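You operate a simulated robot arm through the tools that you are given. There is no shell and no other tool. Be economical: measure what you need, move in short steps, check, and stop when the job is done.

Carry out the task below with a simulated robot arm. There is one attempt and no reset: what you move stays moved.

TASK
Take the small striped blue pot and leave it on the print on the sideboard end of the dining table. Then put the ball of wool from the top of the dining table on the page there.

It is judged by the outcome, as a careful person would: the job done as asked, and still so three seconds after it is handed in. It fails if anything else is knocked over, pushed out of place, dropped, spilled or broken.

THE ROBOT
A 6-joint arm with a two-finger parallel gripper, fixed in place. Base frame: the origin is at the foot of the arm, x ahead of it, y to its left, z up; the work surface is at about z = 0.74. Lengths are in m, angles in degrees, forces in N, time in s.
With the tool pointing down near the work surface it reaches from about 0.26 to 0.68 m from the base axis. Its first joint turns from -66.0 to 66.0 degrees. Payload 2.9 kg.
Tool frame: the origin (TCP) lies between the finger pads and is the grasp point; the fingertips stand 0.03 m ahead of it; z points along the fingers, y is the line along which they close. The gripper opens to 0.11 m. The fingers are 0.02 m wide and 0.01 m thick; the gripper's body (0.048 by 0.112 m) begins 0.055 m behind the TCP.
Orientation is that of the tool frame in the base frame, as a unit quaternion [x, y, z, w]. With the fingers straight down and closing along the base's y, the tool's x points along the base's -x, its y along +y and its z along -z.

THE INTERFACE
- The arm moves only by the tool apply_moves. Its argument "commands" is a list of rows, each an object of numbers (a shift or turn left out is 0, a gripper value left out holds the last): "tx", "ty", "tz": the shift along the tool's x, y, z in m; "wx", "wy", "wz": the turn, a rotation vector about the tool's x, y, z in degrees. In form: [{"tx": .., "ty": .., "tz": .., "wx": .., "wy": .., "wz": ..}, ...]. A call has 1 to 8 rows; each row shifts and turns the commanded pose from where the row before left it, along the tool's axes as they then stand. "fingers" is the finger opening in m, from 0 to 0.11, set as the call begins (left out, the last holds). A row lasts 0.2 s, in which the tool goes at most 0.05 m and 8.6 degrees; a call with a longer step from one row to the next is refused whole, and so is a gripper value outside its range. A pose out of reach is approached as far as the arm can. The call stops where the force on the tool passes 40 N (or 10 N more than at its start, if that is more) or the arm is blocked; 0.2 s more then pass. The fingers move at their own pace (about 0.108 m/s each) and stop on an object; they squeeze with about 28 N. The grip force told is the motor's: it shows also when the fingers shut on nothing. Time passes only in rows, and 0.2 s behind the last, so rows that do not move let the fingers close. It gives the time, the measured TCP pose, the force on the tool (base axes), the opening and the grip force at its end, in the units of the frame above (readings bear some noise).
- Cameras (640 x 400 px; columns grow to the right, rows downward): "scene" is fixed at [0.0808, 0.4474, 1.3675]; the picture's right is [-0.64, -0.77, 0.00], its down [-0.54, 0.46, -0.70] and it looks along [0.54, -0.45, -0.71] (base axes); focal length 314 px, centre (320, 200). "wrist" rides on the gripper at [-0.036, 0, -0.057] in the tool frame; the picture's right is [0.00, -1.00, 0.00], its down [0.97, 0.00, -0.24] and it looks along [0.24, 0.00, 0.97] (tool axes); focal length 218 px, centre (320, 200).
- capture(camera): a new picture of that camera. No time passes.
- locate(camera, pixels): for up to 12 pixels [column, row] of the newest picture of that camera ("zoom" is the newest enlarged one), the place [x, y, z] in the base frame of the surface seen there, good to about 0.002 m. No time passes.
- close_up(camera, box): a new picture of the part [left, top, right, bottom] of that camera's present view, enlarged. No time passes.
- finish_job(): hands the job in; it is judged then, once.

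Work in short steps. Measure before you move; look again where a grasp or a placing could have gone wrong, and mend it. You have 80 turns and 54 pictures in all, the two below and enlarged ones among them. Open the gripper and draw the arm clear of the work before you hand the job in, unless the task says otherwise; then end with one line.

The tools are called after "Request:" as a command line: name --argument value ..., lists and objects as JSON in quotes. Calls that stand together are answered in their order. apply_moves: Moves the arm, as the interface text tells. Its arguments: {"type":"object","properties":{"commands":{"type":"array","items":{"type":"object","properties":{"tx":{"type":"number"},"ty":{"type":"number"},"tz":{"type":"number"},"wx":{"type":"number"},"wy":{"type":"number"},"wz":{"type":"number"}}}},"fingers":{"type":"number"}},"required":["commands"]} The other tools are called the same way: capture (camera) takes a picture; locate (camera, pixels) gives the place of the surface under pixels of a picture; close_up (camera, box) takes an enlarged picture of a part of a camera's view; finish_job () hands the job in.

At the start:

```text
clock: 0.0
tcp_pos: [0.4851, 0.1699, 1.0165]
ee_rot: [0.0, 1.0, 0.0, 0.0]
ft_force: [0.6, 1.1, 0.5]
opening: 0.11
grasp_force: 0.0
```

scene: 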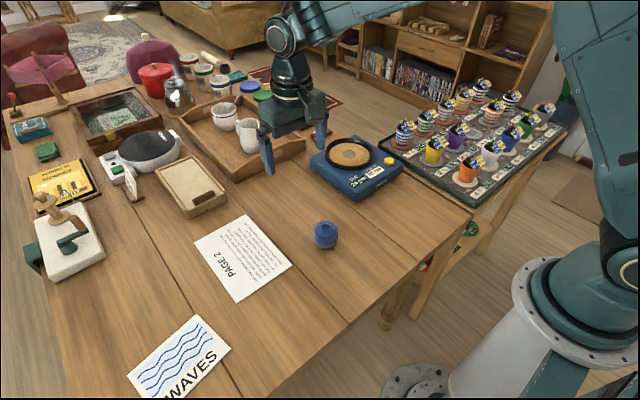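
wrist: 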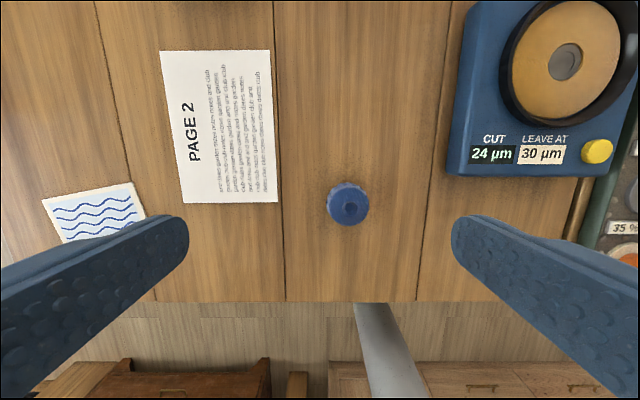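

I'll look closely at the pot tray, the blue ball and the prints.

Request:
close_up --camera "scene" --box '[380, 70, 580, 200]'

Request:
close_up --camera "scene" --box '[0, 40, 300, 230]'

Request:
close_up --camera "scene" --box '[100, 200, 360, 400]'

```text
3.08 times, centred on (480, 135) of scene
```

zoom: 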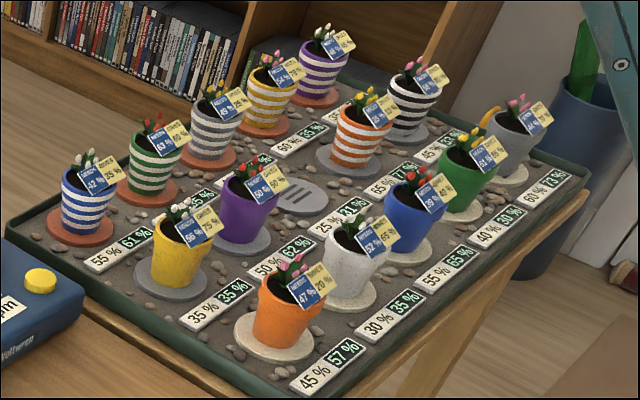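

```text
2.11 times, centred on (150, 135) of scene
```

zoom: 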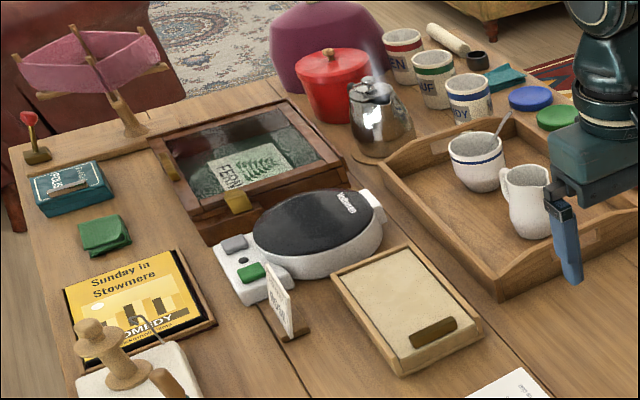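

```text
2.00 times, centred on (230, 300) of scene
```

zoom: 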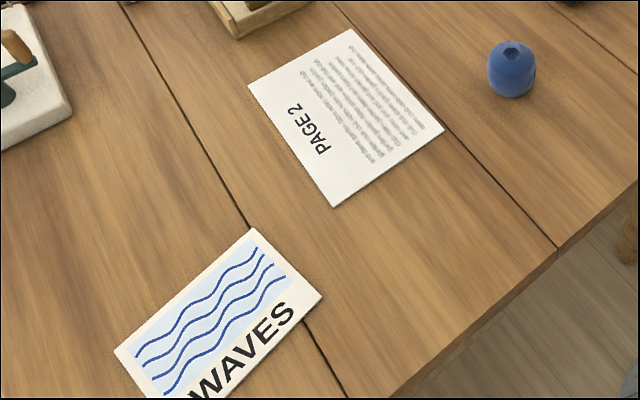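

Request:
close_up --camera "wrist" --box '[300, 160, 400, 250]'

Request:
close_up --camera "wrist" --box '[0, 280, 640, 400]'

Request:
locate --camera "scene" --pixels '[[325, 234], [405, 130], [403, 146], [180, 360], [228, 348], [195, 316], [129, 375], [245, 215], [291, 265], [238, 303], [195, 243], [350, 165]]'

```text
4.44 times, centred on (350, 205) of wrist
```

zoom: 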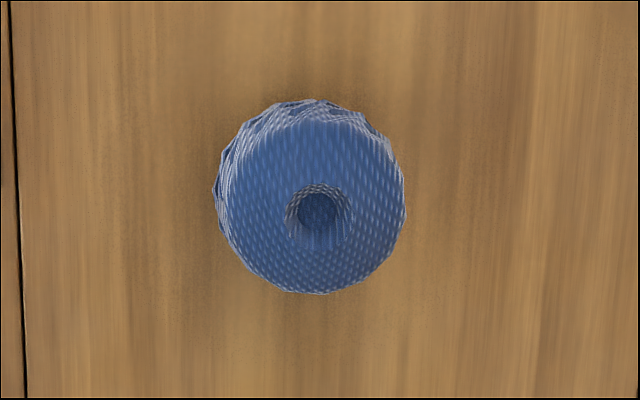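

```text
1.00 times, centred on (320, 340) of wrist
```

zoom: 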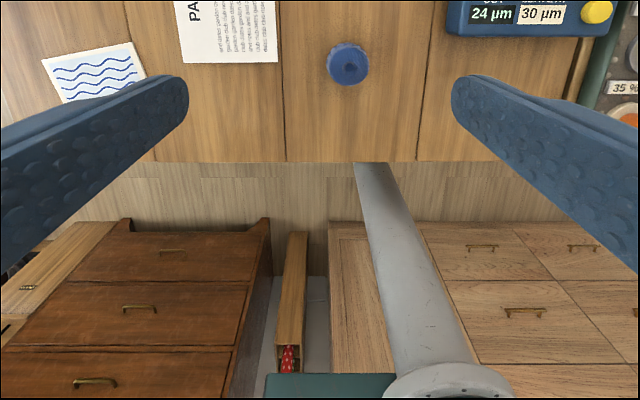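

```text
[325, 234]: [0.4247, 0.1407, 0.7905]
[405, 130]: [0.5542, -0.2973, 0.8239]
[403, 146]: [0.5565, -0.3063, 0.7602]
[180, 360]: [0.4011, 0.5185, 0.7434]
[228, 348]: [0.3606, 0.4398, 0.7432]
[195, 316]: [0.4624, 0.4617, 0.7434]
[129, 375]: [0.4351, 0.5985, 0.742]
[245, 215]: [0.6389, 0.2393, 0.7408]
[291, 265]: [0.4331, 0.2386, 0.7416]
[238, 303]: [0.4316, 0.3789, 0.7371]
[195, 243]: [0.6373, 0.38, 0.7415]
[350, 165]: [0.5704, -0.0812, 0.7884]
```

Ball of wool at (0.425,0.14); striped blue pot near (0.556,-0.31); WAVES print centred about (0.398,0.519). Next I move high over the pot tray to measure it from above.

Request:
apply_moves --commands '[{"ty": -0.05}, {"ty": -0.05}, {"ty": -0.05}, {"ty": -0.05}, {"ty": -0.05}, {"ty": -0.05}, {"ty": -0.05}, {"ty": -0.05}]'

Request:
apply_moves --commands '[{"ty": -0.04, "tx": -0.03}, {"ty": -0.04, "tx": -0.03}, {}]'

Request:
capture --camera "wrist"

Request:
capture --camera "scene"

```text
clock: 1.8
tcp_pos: [0.4792, -0.2302, 1.0177]
ee_rot: [0.0, 1.0, 0.0, 0.0]
ft_force: [-0.9, 0.6, -0.2]
opening: 0.1099
grasp_force: 0.1
```

```text
clock: 2.6
tcp_pos: [0.5425, -0.3134, 1.0177]
ee_rot: [0.0, 1.0, 0.0, 0.0]
ft_force: [-0.2, 0.2, 0.4]
opening: 0.1101
grasp_force: 0.0
```

```text
46 pictures are left
```

wrist: 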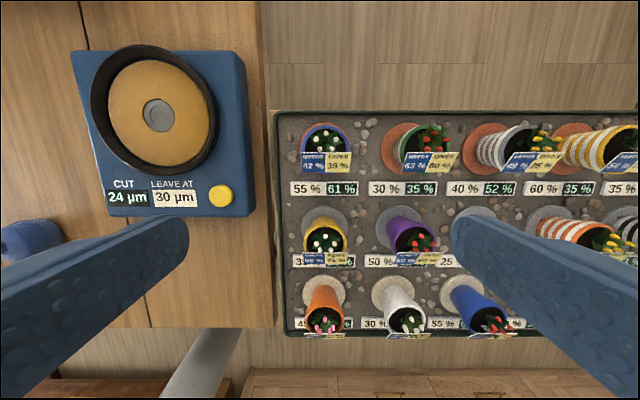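

```text
45 pictures are left
```

scene: 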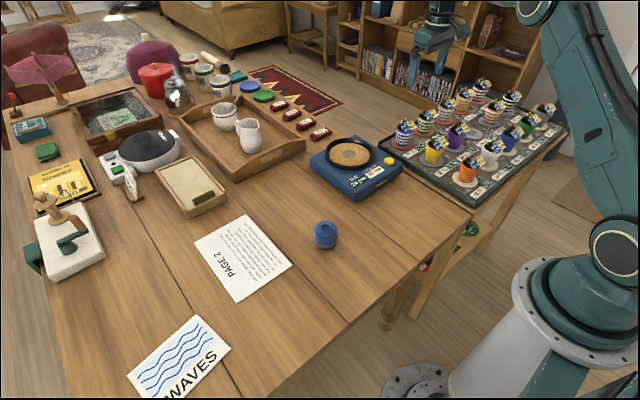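

Request:
close_up --camera "wrist" --box '[270, 105, 430, 205]'

Request:
locate --camera "zoom" --pixels '[[160, 80], [205, 75], [250, 75], [295, 110], [125, 130], [180, 195], [270, 195], [220, 235], [170, 260], [310, 270], [460, 180], [200, 300]]'

Request:
close_up --camera "scene" --box '[375, 90, 475, 160]'

```text
4.00 times, centred on (350, 155) of wrist
```

zoom: 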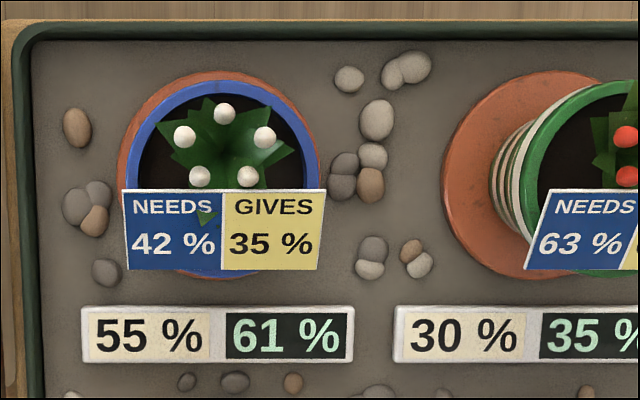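

```text
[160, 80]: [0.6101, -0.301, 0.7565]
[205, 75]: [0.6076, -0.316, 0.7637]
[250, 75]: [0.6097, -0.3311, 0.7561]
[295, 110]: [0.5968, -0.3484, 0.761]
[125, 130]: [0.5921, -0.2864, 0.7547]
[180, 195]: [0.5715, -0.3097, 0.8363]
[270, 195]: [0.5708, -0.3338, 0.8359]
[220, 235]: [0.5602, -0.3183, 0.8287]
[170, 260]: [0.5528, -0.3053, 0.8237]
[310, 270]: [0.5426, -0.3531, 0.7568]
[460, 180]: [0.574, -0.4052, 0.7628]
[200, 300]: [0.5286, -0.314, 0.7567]
```

```text
5.71 times, centred on (425, 125) of scene
```

zoom: 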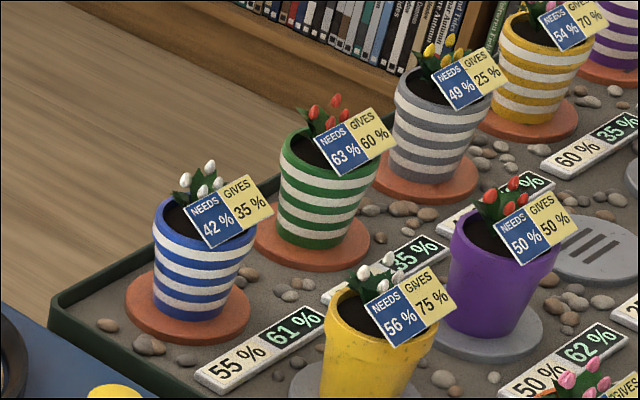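

Request:
close_up --camera "wrist" --box '[290, 115, 370, 180]'

Request:
locate --camera "wrist" --pixels '[[304, 143], [347, 143], [326, 126], [326, 174], [312, 131], [326, 133], [316, 139], [336, 139], [340, 170], [338, 206], [323, 222], [328, 245]]'

```text
6.15 times, centred on (330, 148) of wrist
```

zoom: 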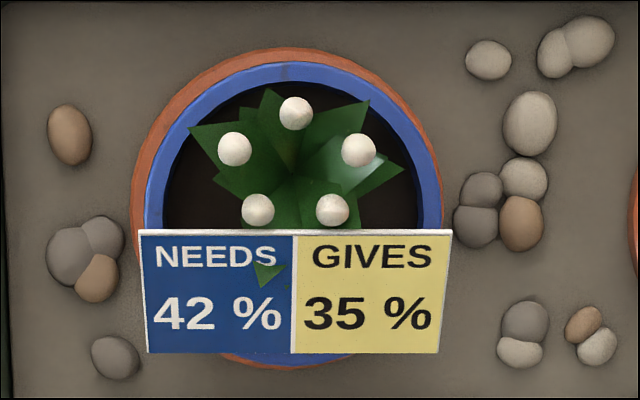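

```text
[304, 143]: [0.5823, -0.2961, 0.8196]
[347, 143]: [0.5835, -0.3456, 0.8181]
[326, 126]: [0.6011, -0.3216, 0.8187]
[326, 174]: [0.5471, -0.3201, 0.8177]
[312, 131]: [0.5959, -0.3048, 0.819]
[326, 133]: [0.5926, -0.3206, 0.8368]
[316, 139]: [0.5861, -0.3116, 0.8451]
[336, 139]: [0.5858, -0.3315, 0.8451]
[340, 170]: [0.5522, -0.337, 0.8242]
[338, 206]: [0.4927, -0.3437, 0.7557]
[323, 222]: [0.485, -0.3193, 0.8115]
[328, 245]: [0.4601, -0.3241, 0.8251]
```

Pot rim centre (0.575,-0.3205), radius 0.0275, rim z 0.819, flower tops 0.845; its tag leans over the pot within the x extent, so I grip along base x. Turning the tool 90° and centring.

Request:
apply_moves --commands '[{"wz": 8.5}, {"wz": 8.5}, {"wz": 8.5}, {"wz": 8.5}, {"wz": 8.5}, {"wz": 8.5}, {"wz": 8.5}, {"wz": 8.5}]' --fingers 0.085

Request:
apply_moves --commands '[{"wz": 8.5}, {"wz": 8.5}, {"wz": 5}, {}]'

```text
clock: 4.4
tcp_pos: [0.5442, -0.3093, 1.0166]
ee_rot: [0.561, 0.828, 0.0, -0.001]
ft_force: [0.1, -0.4, -0.6]
opening: 0.0851
grasp_force: 0.1
```

```text
clock: 5.4
tcp_pos: [0.5463, -0.3111, 1.0157]
ee_rot: [0.707, 0.707, 0.001, 0.0]
ft_force: [0.1, -0.7, 0.7]
opening: 0.0852
grasp_force: 0.1
```

Request:
apply_moves --commands '[{"ty": 0.03, "tx": -0.0105}, {"tz": 0.04}, {"tz": 0.04}, {"tz": 0.03}, {}]'

Request:
capture --camera "wrist"

Request:
close_up --camera "scene" --box '[375, 60, 495, 160]'

```text
clock: 6.6
tcp_pos: [0.5726, -0.3213, 0.9064]
ee_rot: [0.707, 0.707, 0.0, 0.0]
ft_force: [-0.2, 1.1, 0.0]
opening: 0.0854
grasp_force: 0.1
```

```text
41 pictures are left
```

wrist: 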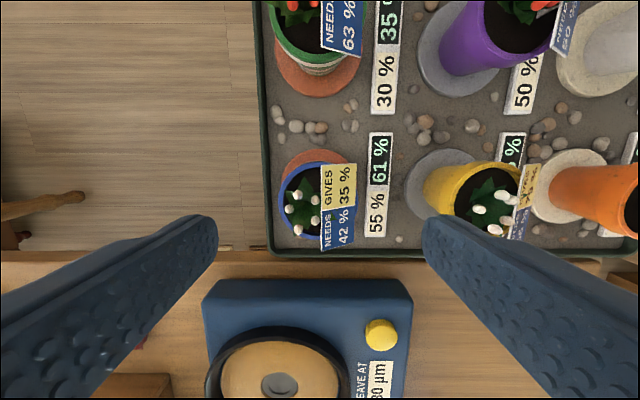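

```text
4.00 times, centred on (435, 110) of scene
```

zoom: 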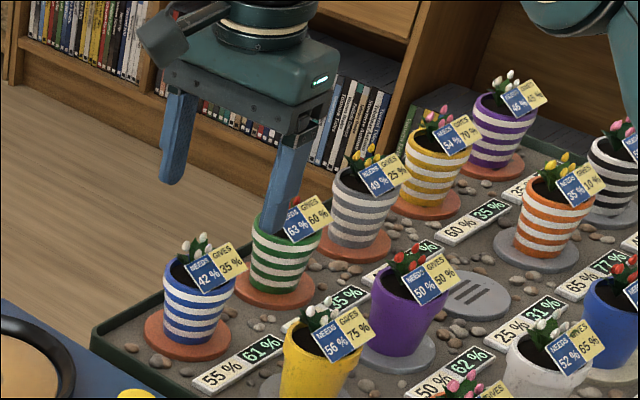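

Request:
locate --camera "wrist" --pixels '[[426, 192], [440, 172], [450, 163], [281, 195], [325, 162], [356, 190], [322, 230], [300, 200]]'

```text
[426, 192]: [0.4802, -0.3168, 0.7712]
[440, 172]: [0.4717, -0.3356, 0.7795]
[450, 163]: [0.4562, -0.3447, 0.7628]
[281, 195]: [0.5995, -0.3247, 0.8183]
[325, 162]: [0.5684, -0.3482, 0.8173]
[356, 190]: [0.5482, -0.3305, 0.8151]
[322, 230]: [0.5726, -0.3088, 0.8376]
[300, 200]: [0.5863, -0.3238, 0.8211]
```

Pot is centred between fingers and the yellow pot is clear; descending to grasp height.

Request:
apply_moves --commands '[{"tz": 0.035}, {"tz": 0.03}, {"tz": 0.02}, {"tz": 0.011}, {}]'

Request:
close_up --camera "scene" --box '[375, 60, 495, 160]'

```text
clock: 7.8
tcp_pos: [0.5752, -0.3227, 0.8098]
ee_rot: [0.707, 0.707, 0.001, 0.0]
ft_force: [0.2, 0.0, 0.5]
opening: 0.0849
grasp_force: 0.0
```

```text
4.00 times, centred on (435, 110) of scene
```

zoom: 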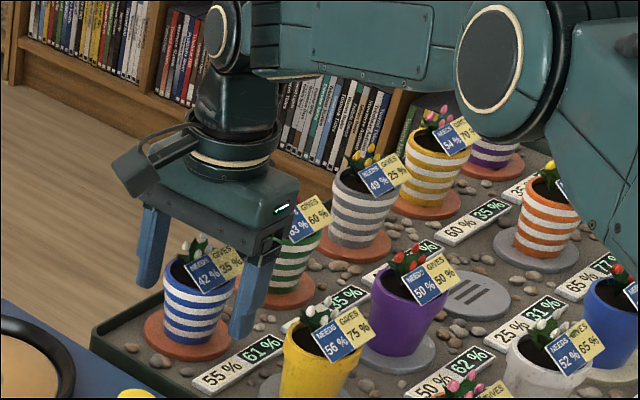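

Request:
apply_moves --commands '[{}, {}, {}]' --fingers 0.04

Request:
apply_moves --commands '[{"tz": -0.01}, {"tz": -0.02}, {"tz": -0.03}, {}]'

Request:
close_up --camera "scene" --box '[375, 60, 495, 160]'

```text
clock: 8.6
tcp_pos: [0.5764, -0.3205, 0.8107]
ee_rot: [0.707, 0.707, 0.0, 0.0]
ft_force: [0.3, -0.3, -0.1]
opening: 0.0553
grasp_force: 27.4
```

```text
clock: 9.6
tcp_pos: [0.5757, -0.3207, 0.8713]
ee_rot: [0.707, 0.707, 0.0, 0.001]
ft_force: [0.1, -0.2, -1.8]
opening: 0.0554
grasp_force: 28.0
```

```text
4.00 times, centred on (435, 110) of scene
```

zoom: 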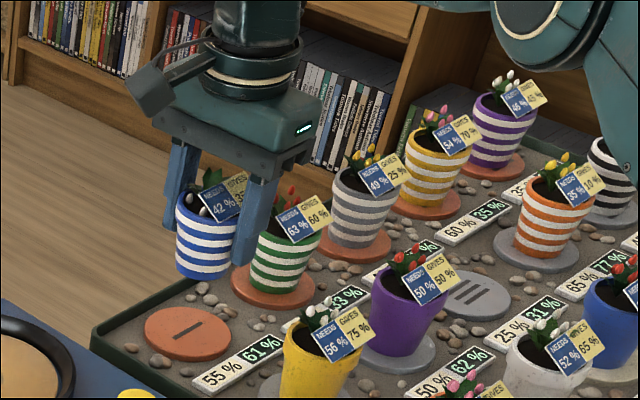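

Pot is held cleanly. Lifting and carrying it towards the WAVES print.

Request:
apply_moves --commands '[{"tz": -0.03}, {"tz": -0.04}, {"tz": -0.03}, {"tx": 0.02}, {"tx": 0.03}, {"tx": 0.04}, {"tx": 0.04}, {"tx": 0.04}]'

Request:
apply_moves --commands '[{"tx": 0.04, "ty": -0.011}, {"tx": 0.04, "ty": -0.011}, {"tx": 0.04, "ty": -0.011}, {"tx": 0.04, "ty": -0.011}, {"tx": 0.04, "ty": -0.011}, {"tx": 0.04, "ty": -0.011}, {"tx": 0.04, "ty": -0.011}, {"tx": 0.04, "ty": -0.011}]'

Request:
capture --camera "wrist"

```text
clock: 11.4
tcp_pos: [0.574, -0.1506, 0.9712]
ee_rot: [0.708, 0.707, 0.0, 0.0]
ft_force: [0.0, 0.0, -2.3]
opening: 0.0555
grasp_force: 27.8
```

```text
clock: 13.2
tcp_pos: [0.4875, 0.1706, 0.972]
ee_rot: [0.708, 0.706, 0.0, 0.0]
ft_force: [0.3, -0.3, -1.7]
opening: 0.0553
grasp_force: 27.4
```

```text
37 pictures are left
```

wrist: 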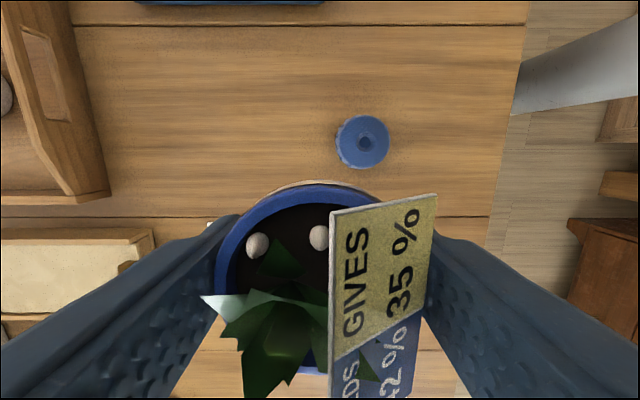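

Request:
apply_moves --commands '[{"tx": 0.045, "ty": -0.011}, {"tx": 0.045, "ty": -0.011}, {"tx": 0.045, "ty": -0.011}, {"tx": 0.045, "ty": -0.011}, {"tx": 0.045, "ty": -0.011}, {"tx": 0.045, "ty": -0.011}, {"tx": 0.045, "ty": -0.011}, {"tx": 0.033, "ty": -0.011}]'

Request:
capture --camera "scene"

Request:
capture --camera "wrist"

```text
clock: 15.0
tcp_pos: [0.3986, 0.5175, 0.9671]
ee_rot: [0.708, 0.706, -0.001, 0.001]
ft_force: [0.1, 0.6, -1.9]
opening: 0.0553
grasp_force: 28.0
```

```text
36 pictures are left
```

scene: 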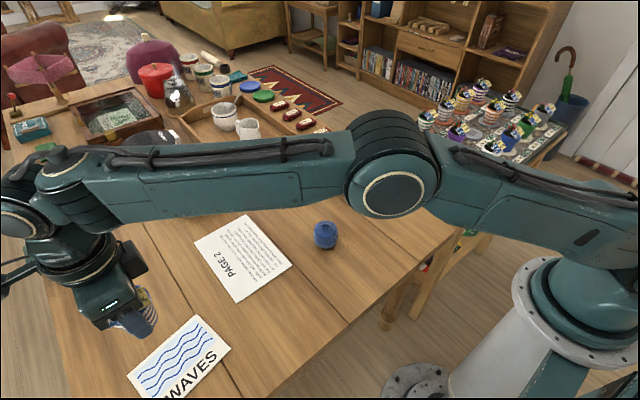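

```text
35 pictures are left
```

wrist: 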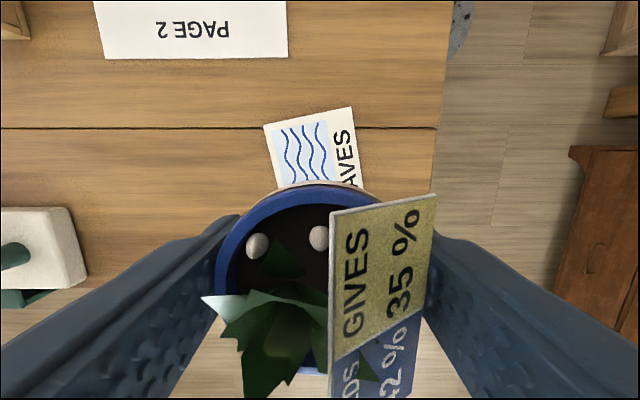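

Sideboard is beside this end; the pot is over the WAVES print. Descending to just above it.

Request:
apply_moves --commands '[{"tz": 0.035}, {"tz": 0.04}, {"tz": 0.04}, {"tz": 0.03}, {"tz": 0.02}, {}]'

Request:
capture --camera "wrist"

Request:
capture --camera "scene"

```text
clock: 16.4
tcp_pos: [0.3993, 0.516, 0.8053]
ee_rot: [0.707, 0.707, 0.001, 0.0]
ft_force: [-0.2, 1.0, -1.2]
opening: 0.0551
grasp_force: 28.2
```

```text
34 pictures are left
```

wrist: 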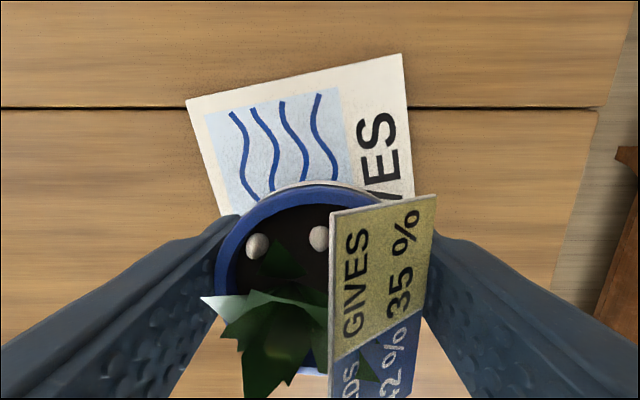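

```text
33 pictures are left
```

scene: 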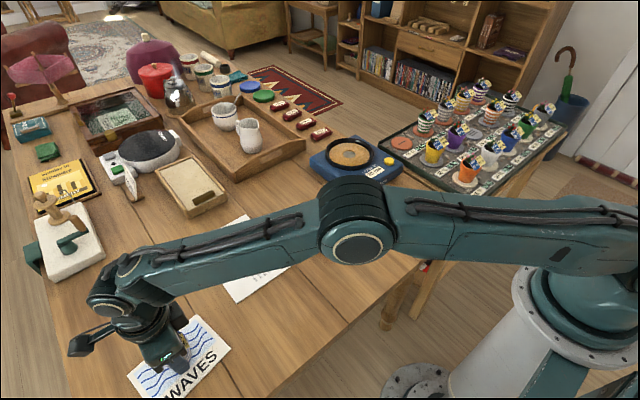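

Request:
apply_moves --commands '[{"tz": 0.008}, {"tz": 0.004}, {}]'

Request:
apply_moves --commands '[{"tz": 0.0015}, {"tz": 0.001}, {}]'

```text
clock: 17.2
tcp_pos: [0.4011, 0.5161, 0.7939]
ee_rot: [0.707, 0.708, 0.0, 0.0]
ft_force: [-0.3, 0.8, -2.5]
opening: 0.0554
grasp_force: 27.7
```

```text
clock: 18.0
tcp_pos: [0.3993, 0.517, 0.792]
ee_rot: [0.707, 0.707, 0.0, 0.0]
ft_force: [0.9, -1.5, 3.9]
opening: 0.0554
grasp_force: 28.1
```

Force changed to +3.9 N: touching. Releasing.

Request:
apply_moves --commands '[{}, {}]' --fingers 0.085

Request:
apply_moves --commands '[{"tz": -0.01}, {"tz": -0.02}, {"tz": -0.03}, {"tz": -0.04}, {"tz": -0.04}, {"tz": -0.03}, {}]'

Request:
capture --camera "wrist"

Request:
capture --camera "scene"

```text
clock: 18.6
tcp_pos: [0.3996, 0.5174, 0.7924]
ee_rot: [0.706, 0.708, 0.0, 0.001]
ft_force: [0.8, 0.1, 1.1]
opening: 0.0851
grasp_force: 0.1
```

```text
clock: 20.2
tcp_pos: [0.4002, 0.5142, 0.9623]
ee_rot: [0.707, 0.707, -0.001, 0.0]
ft_force: [0.3, 0.1, 1.2]
opening: 0.0848
grasp_force: 0.2
```

```text
32 pictures are left
```

wrist: 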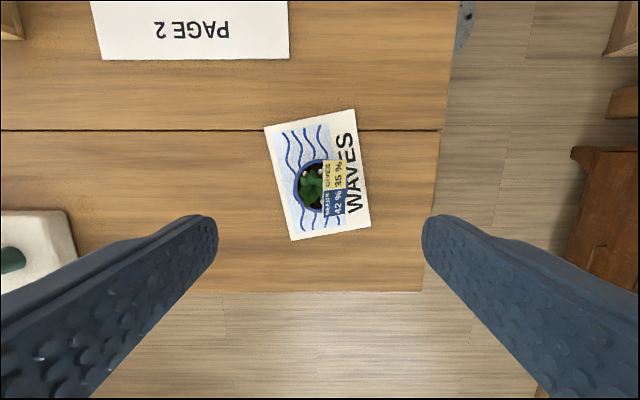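

```text
31 pictures are left
```

scene: 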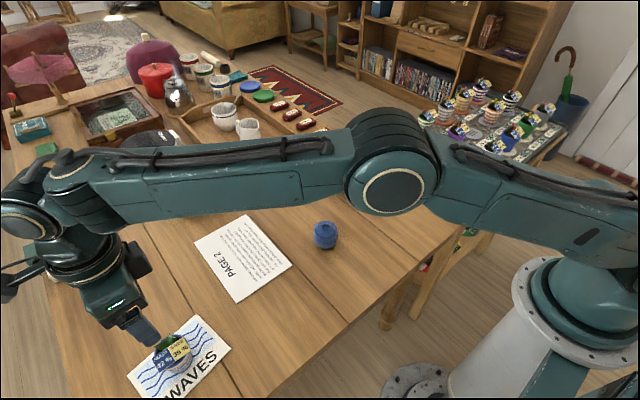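

Pot stands on the print. Moving back to look at the wool.

Request:
apply_moves --commands '[{"tx": -0.045}, {"tx": -0.045}, {"tx": -0.045}, {"tx": -0.045}, {"tx": -0.045}, {"tx": -0.045}, {"tx": -0.045}, {"tx": -0.045, "ty": 0.02}]' --fingers 0.11

Request:
apply_moves --commands '[{}]'

Request:
capture --camera "wrist"

Request:
close_up --camera "scene" --box '[285, 200, 365, 250]'

Request:
locate --camera "zoom" --pixels '[[320, 190], [240, 260], [400, 260], [320, 300], [320, 370], [330, 220]]'

```text
clock: 22.0
tcp_pos: [0.4163, 0.156, 0.9577]
ee_rot: [0.707, 0.707, 0.0, 0.0]
ft_force: [0.0, 0.0, -0.4]
opening: 0.1099
grasp_force: 0.0
```

```text
clock: 22.4
tcp_pos: [0.4158, 0.1573, 0.9596]
ee_rot: [0.707, 0.707, 0.001, 0.0]
ft_force: [-0.1, -0.5, -0.3]
opening: 0.1101
grasp_force: 0.0
```

```text
30 pictures are left
```

wrist: 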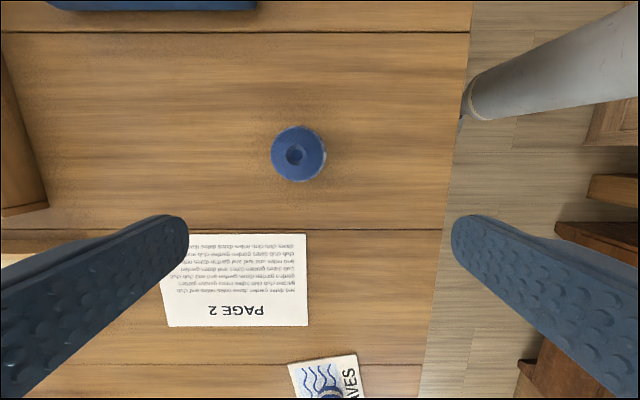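

```text
8.00 times, centred on (325, 225) of scene
```

zoom: 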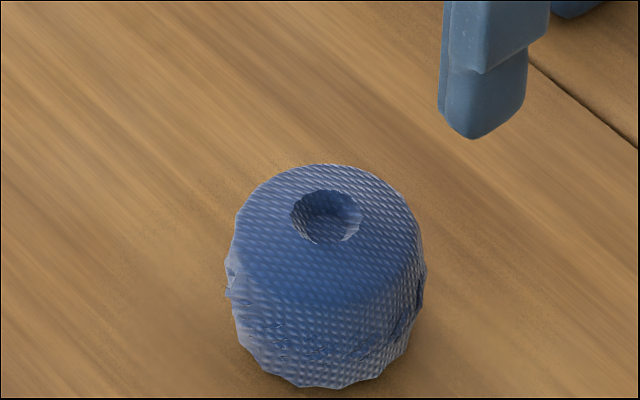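

```text
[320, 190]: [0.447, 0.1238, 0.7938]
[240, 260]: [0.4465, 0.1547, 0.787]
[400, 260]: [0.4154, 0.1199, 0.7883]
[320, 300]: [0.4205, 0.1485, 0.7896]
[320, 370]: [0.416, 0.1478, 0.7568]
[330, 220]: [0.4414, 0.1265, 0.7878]
```

Request:
locate --camera "wrist" --pixels '[[274, 155], [323, 155], [298, 130], [298, 179], [298, 145], [320, 165]]'

```text
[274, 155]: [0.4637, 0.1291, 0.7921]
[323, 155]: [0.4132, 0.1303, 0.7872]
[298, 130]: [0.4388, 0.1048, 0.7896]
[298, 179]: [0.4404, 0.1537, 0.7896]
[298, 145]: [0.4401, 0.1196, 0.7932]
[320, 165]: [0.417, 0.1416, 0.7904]
```

Wool centre (0.4385, 0.130), top 0.793, about 0.05 wide. Moving over it and descending.

Request:
apply_moves --commands '[{"tx": -0.027, "ty": 0.022}, {"tz": 0.04}, {"tz": 0.04}, {"tz": 0.03}, {}]'

Request:
capture --camera "wrist"

```text
clock: 23.6
tcp_pos: [0.4413, 0.1298, 0.8501]
ee_rot: [0.707, 0.707, 0.001, 0.0]
ft_force: [-0.2, 0.0, 0.7]
opening: 0.11
grasp_force: 0.0
```

```text
28 pictures are left
```

wrist: 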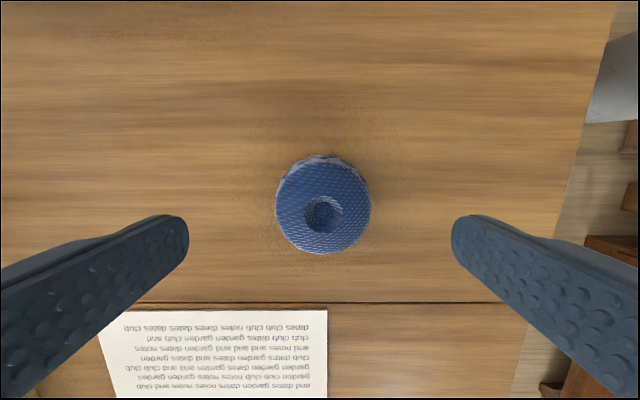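

Request:
locate --camera "wrist" --pixels '[[323, 160], [323, 250], [280, 205], [366, 205]]'

Request:
apply_moves --commands '[{"tz": 0.03}, {"tz": 0.025}, {"tz": 0.01}, {"tz": 0.007}, {}]'

```text
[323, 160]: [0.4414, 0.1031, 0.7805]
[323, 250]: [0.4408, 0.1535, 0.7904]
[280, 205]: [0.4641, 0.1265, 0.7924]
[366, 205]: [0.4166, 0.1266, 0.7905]
```

```text
clock: 24.8
tcp_pos: [0.4406, 0.1293, 0.7797]
ee_rot: [0.707, 0.707, 0.0, 0.0]
ft_force: [-0.9, 0.3, 1.3]
opening: 0.1098
grasp_force: 0.1
```

Centred; closing and lifting.

Request:
apply_moves --commands '[{"tz": 0.002}, {}, {}, {}]' --fingers 0.035

Request:
apply_moves --commands '[{"tz": -0.01}, {"tz": -0.02}, {"tz": -0.03}, {"tz": -0.02}, {}]'

Request:
capture --camera "wrist"

Request:
capture --camera "scene"

```text
clock: 25.8
tcp_pos: [0.441, 0.1306, 0.7769]
ee_rot: [0.707, 0.707, 0.0, 0.0]
ft_force: [-2.6, 0.1, 3.6]
opening: 0.0578
grasp_force: 27.8
```

```text
clock: 27.0
tcp_pos: [0.4402, 0.1313, 0.8554]
ee_rot: [0.707, 0.707, 0.001, 0.0]
ft_force: [0.9, 0.5, -0.3]
opening: 0.0577
grasp_force: 27.8
```

```text
27 pictures are left
```

wrist: 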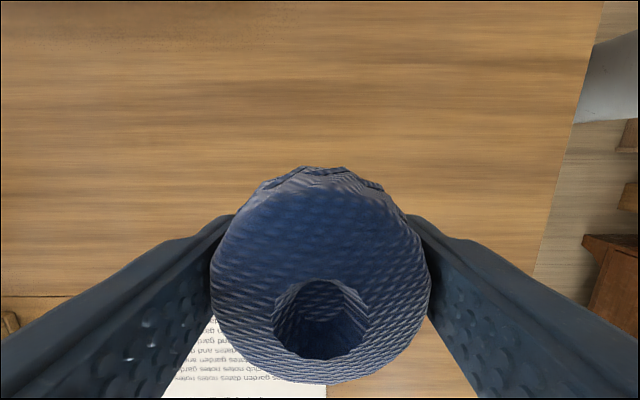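

```text
26 pictures are left
```

scene: 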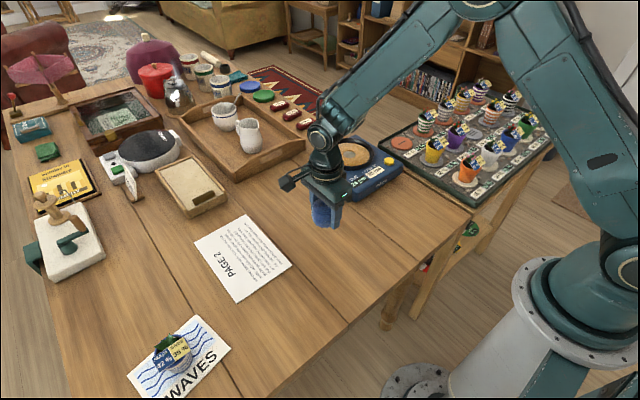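

Wool is held. Carrying it to the page centre (0.535, 0.309).

Request:
apply_moves --commands '[{"tx": 0.03, "ty": 0.016}, {"tx": 0.04, "ty": 0.021}, {"tx": 0.04, "ty": 0.021}, {"tx": 0.038, "ty": 0.021}, {"tx": 0.03, "ty": 0.016}, {"tz": 0.04}, {"tz": 0.025}, {}]'

Request:
capture --camera "wrist"

Request:
capture --camera "scene"

```text
clock: 28.8
tcp_pos: [0.5381, 0.3101, 0.7891]
ee_rot: [0.707, 0.707, 0.0, 0.0]
ft_force: [-0.5, 0.1, -0.9]
opening: 0.0579
grasp_force: 27.6
```

```text
25 pictures are left
```

wrist: 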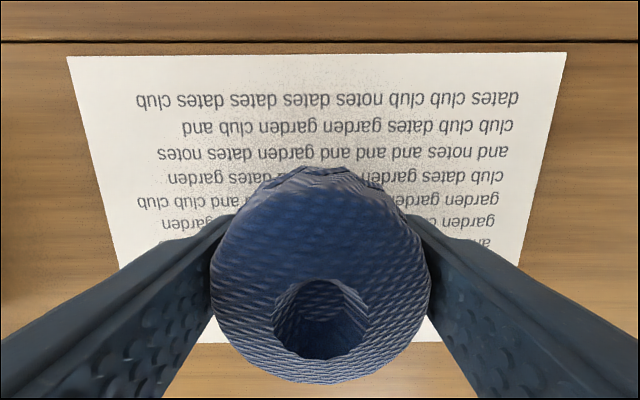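

```text
24 pictures are left
```

scene: 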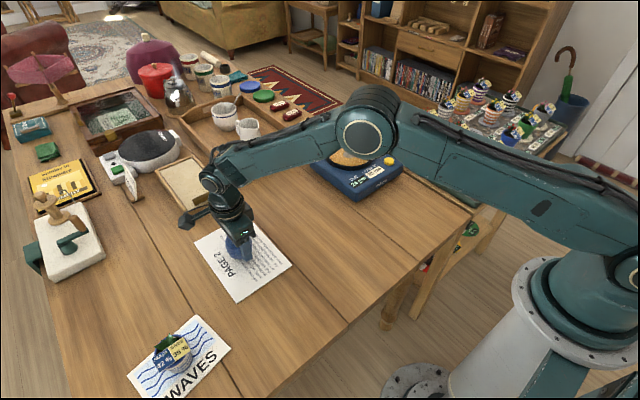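

Over the page; lowering slowly to contact.

Request:
apply_moves --commands '[{"tz": 0.006}, {"tz": 0.003}, {"tz": 0.001}, {}]'

Request:
apply_moves --commands '[{"tz": 0.0005}, {}]'

```text
clock: 29.8
tcp_pos: [0.5371, 0.3076, 0.7811]
ee_rot: [0.707, 0.707, 0.0, 0.0]
ft_force: [-0.3, 0.1, -1.4]
opening: 0.0578
grasp_force: 28.0
```

```text
clock: 30.4
tcp_pos: [0.5374, 0.3086, 0.7816]
ee_rot: [0.708, 0.707, -0.001, 0.0]
ft_force: [0.2, 0.6, -0.8]
opening: 0.0579
grasp_force: 27.9
```

Request:
apply_moves --commands '[{"tz": 0.0015}, {"tz": 0.001}, {}]'

```text
clock: 31.2
tcp_pos: [0.5375, 0.309, 0.7797]
ee_rot: [0.707, 0.707, 0.002, 0.001]
ft_force: [0.0, -0.1, 10.4]
opening: 0.0579
grasp_force: 28.3
```

Contact; releasing and withdrawing upward.

Request:
apply_moves --commands '[{"tz": -0.0008}, {}]'

Request:
apply_moves --commands '[{}, {}, {}]' --fingers 0.11

Request:
apply_moves --commands '[{"tz": -0.01}, {"tz": -0.03}, {"tz": -0.04}, {"tz": -0.05}, {"tz": -0.05}, {"tz": -0.04}, {"tx": -0.05}, {"tx": -0.05}]'

Request:
apply_moves --commands '[{"tx": -0.05}, {"tx": -0.05}, {"tx": -0.05}, {}]'

Request:
capture --camera "scene"

Request:
close_up --camera "scene" --box '[110, 200, 310, 400]'

```text
clock: 31.8
tcp_pos: [0.537, 0.3091, 0.7812]
ee_rot: [0.707, 0.707, 0.0, 0.0]
ft_force: [1.6, 1.4, 7.9]
opening: 0.058
grasp_force: 27.9
```

```text
clock: 32.6
tcp_pos: [0.5371, 0.3081, 0.7792]
ee_rot: [0.707, 0.707, -0.001, 0.0]
ft_force: [-0.3, -0.4, 1.0]
opening: 0.11
grasp_force: 0.1
```

```text
clock: 34.4
tcp_pos: [0.5356, 0.2055, 0.9994]
ee_rot: [0.707, 0.707, 0.0, 0.0]
ft_force: [0.3, 0.2, -0.4]
opening: 0.1099
grasp_force: 0.0
```

```text
clock: 35.4
tcp_pos: [0.534, 0.0613, 0.9979]
ee_rot: [0.707, 0.707, 0.0, 0.0]
ft_force: [-0.2, 0.7, 0.8]
opening: 0.1102
grasp_force: 0.1
```

```text
23 pictures are left
```

scene: 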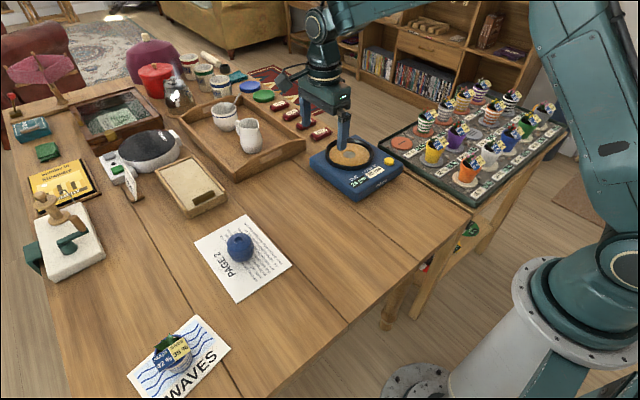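

```text
2.00 times, centred on (210, 300) of scene
```

zoom: 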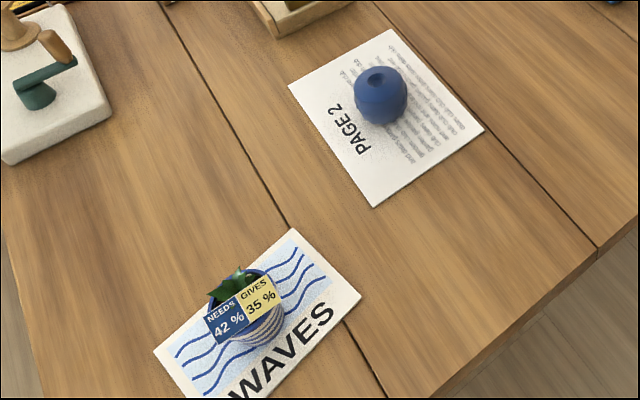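

Both objects are in place and the arm is clear, so I hand in.

Request:
finish_job

```text
The job is handed in.
```

The striped blue pot is on the WAVES print and the ball of wool is on PAGE 2. The last pictures show both standing and nothing else disturbed. I took WAVES as the print you meant because it lies at the end of the table nearest the drawer units I took for the sideboard.
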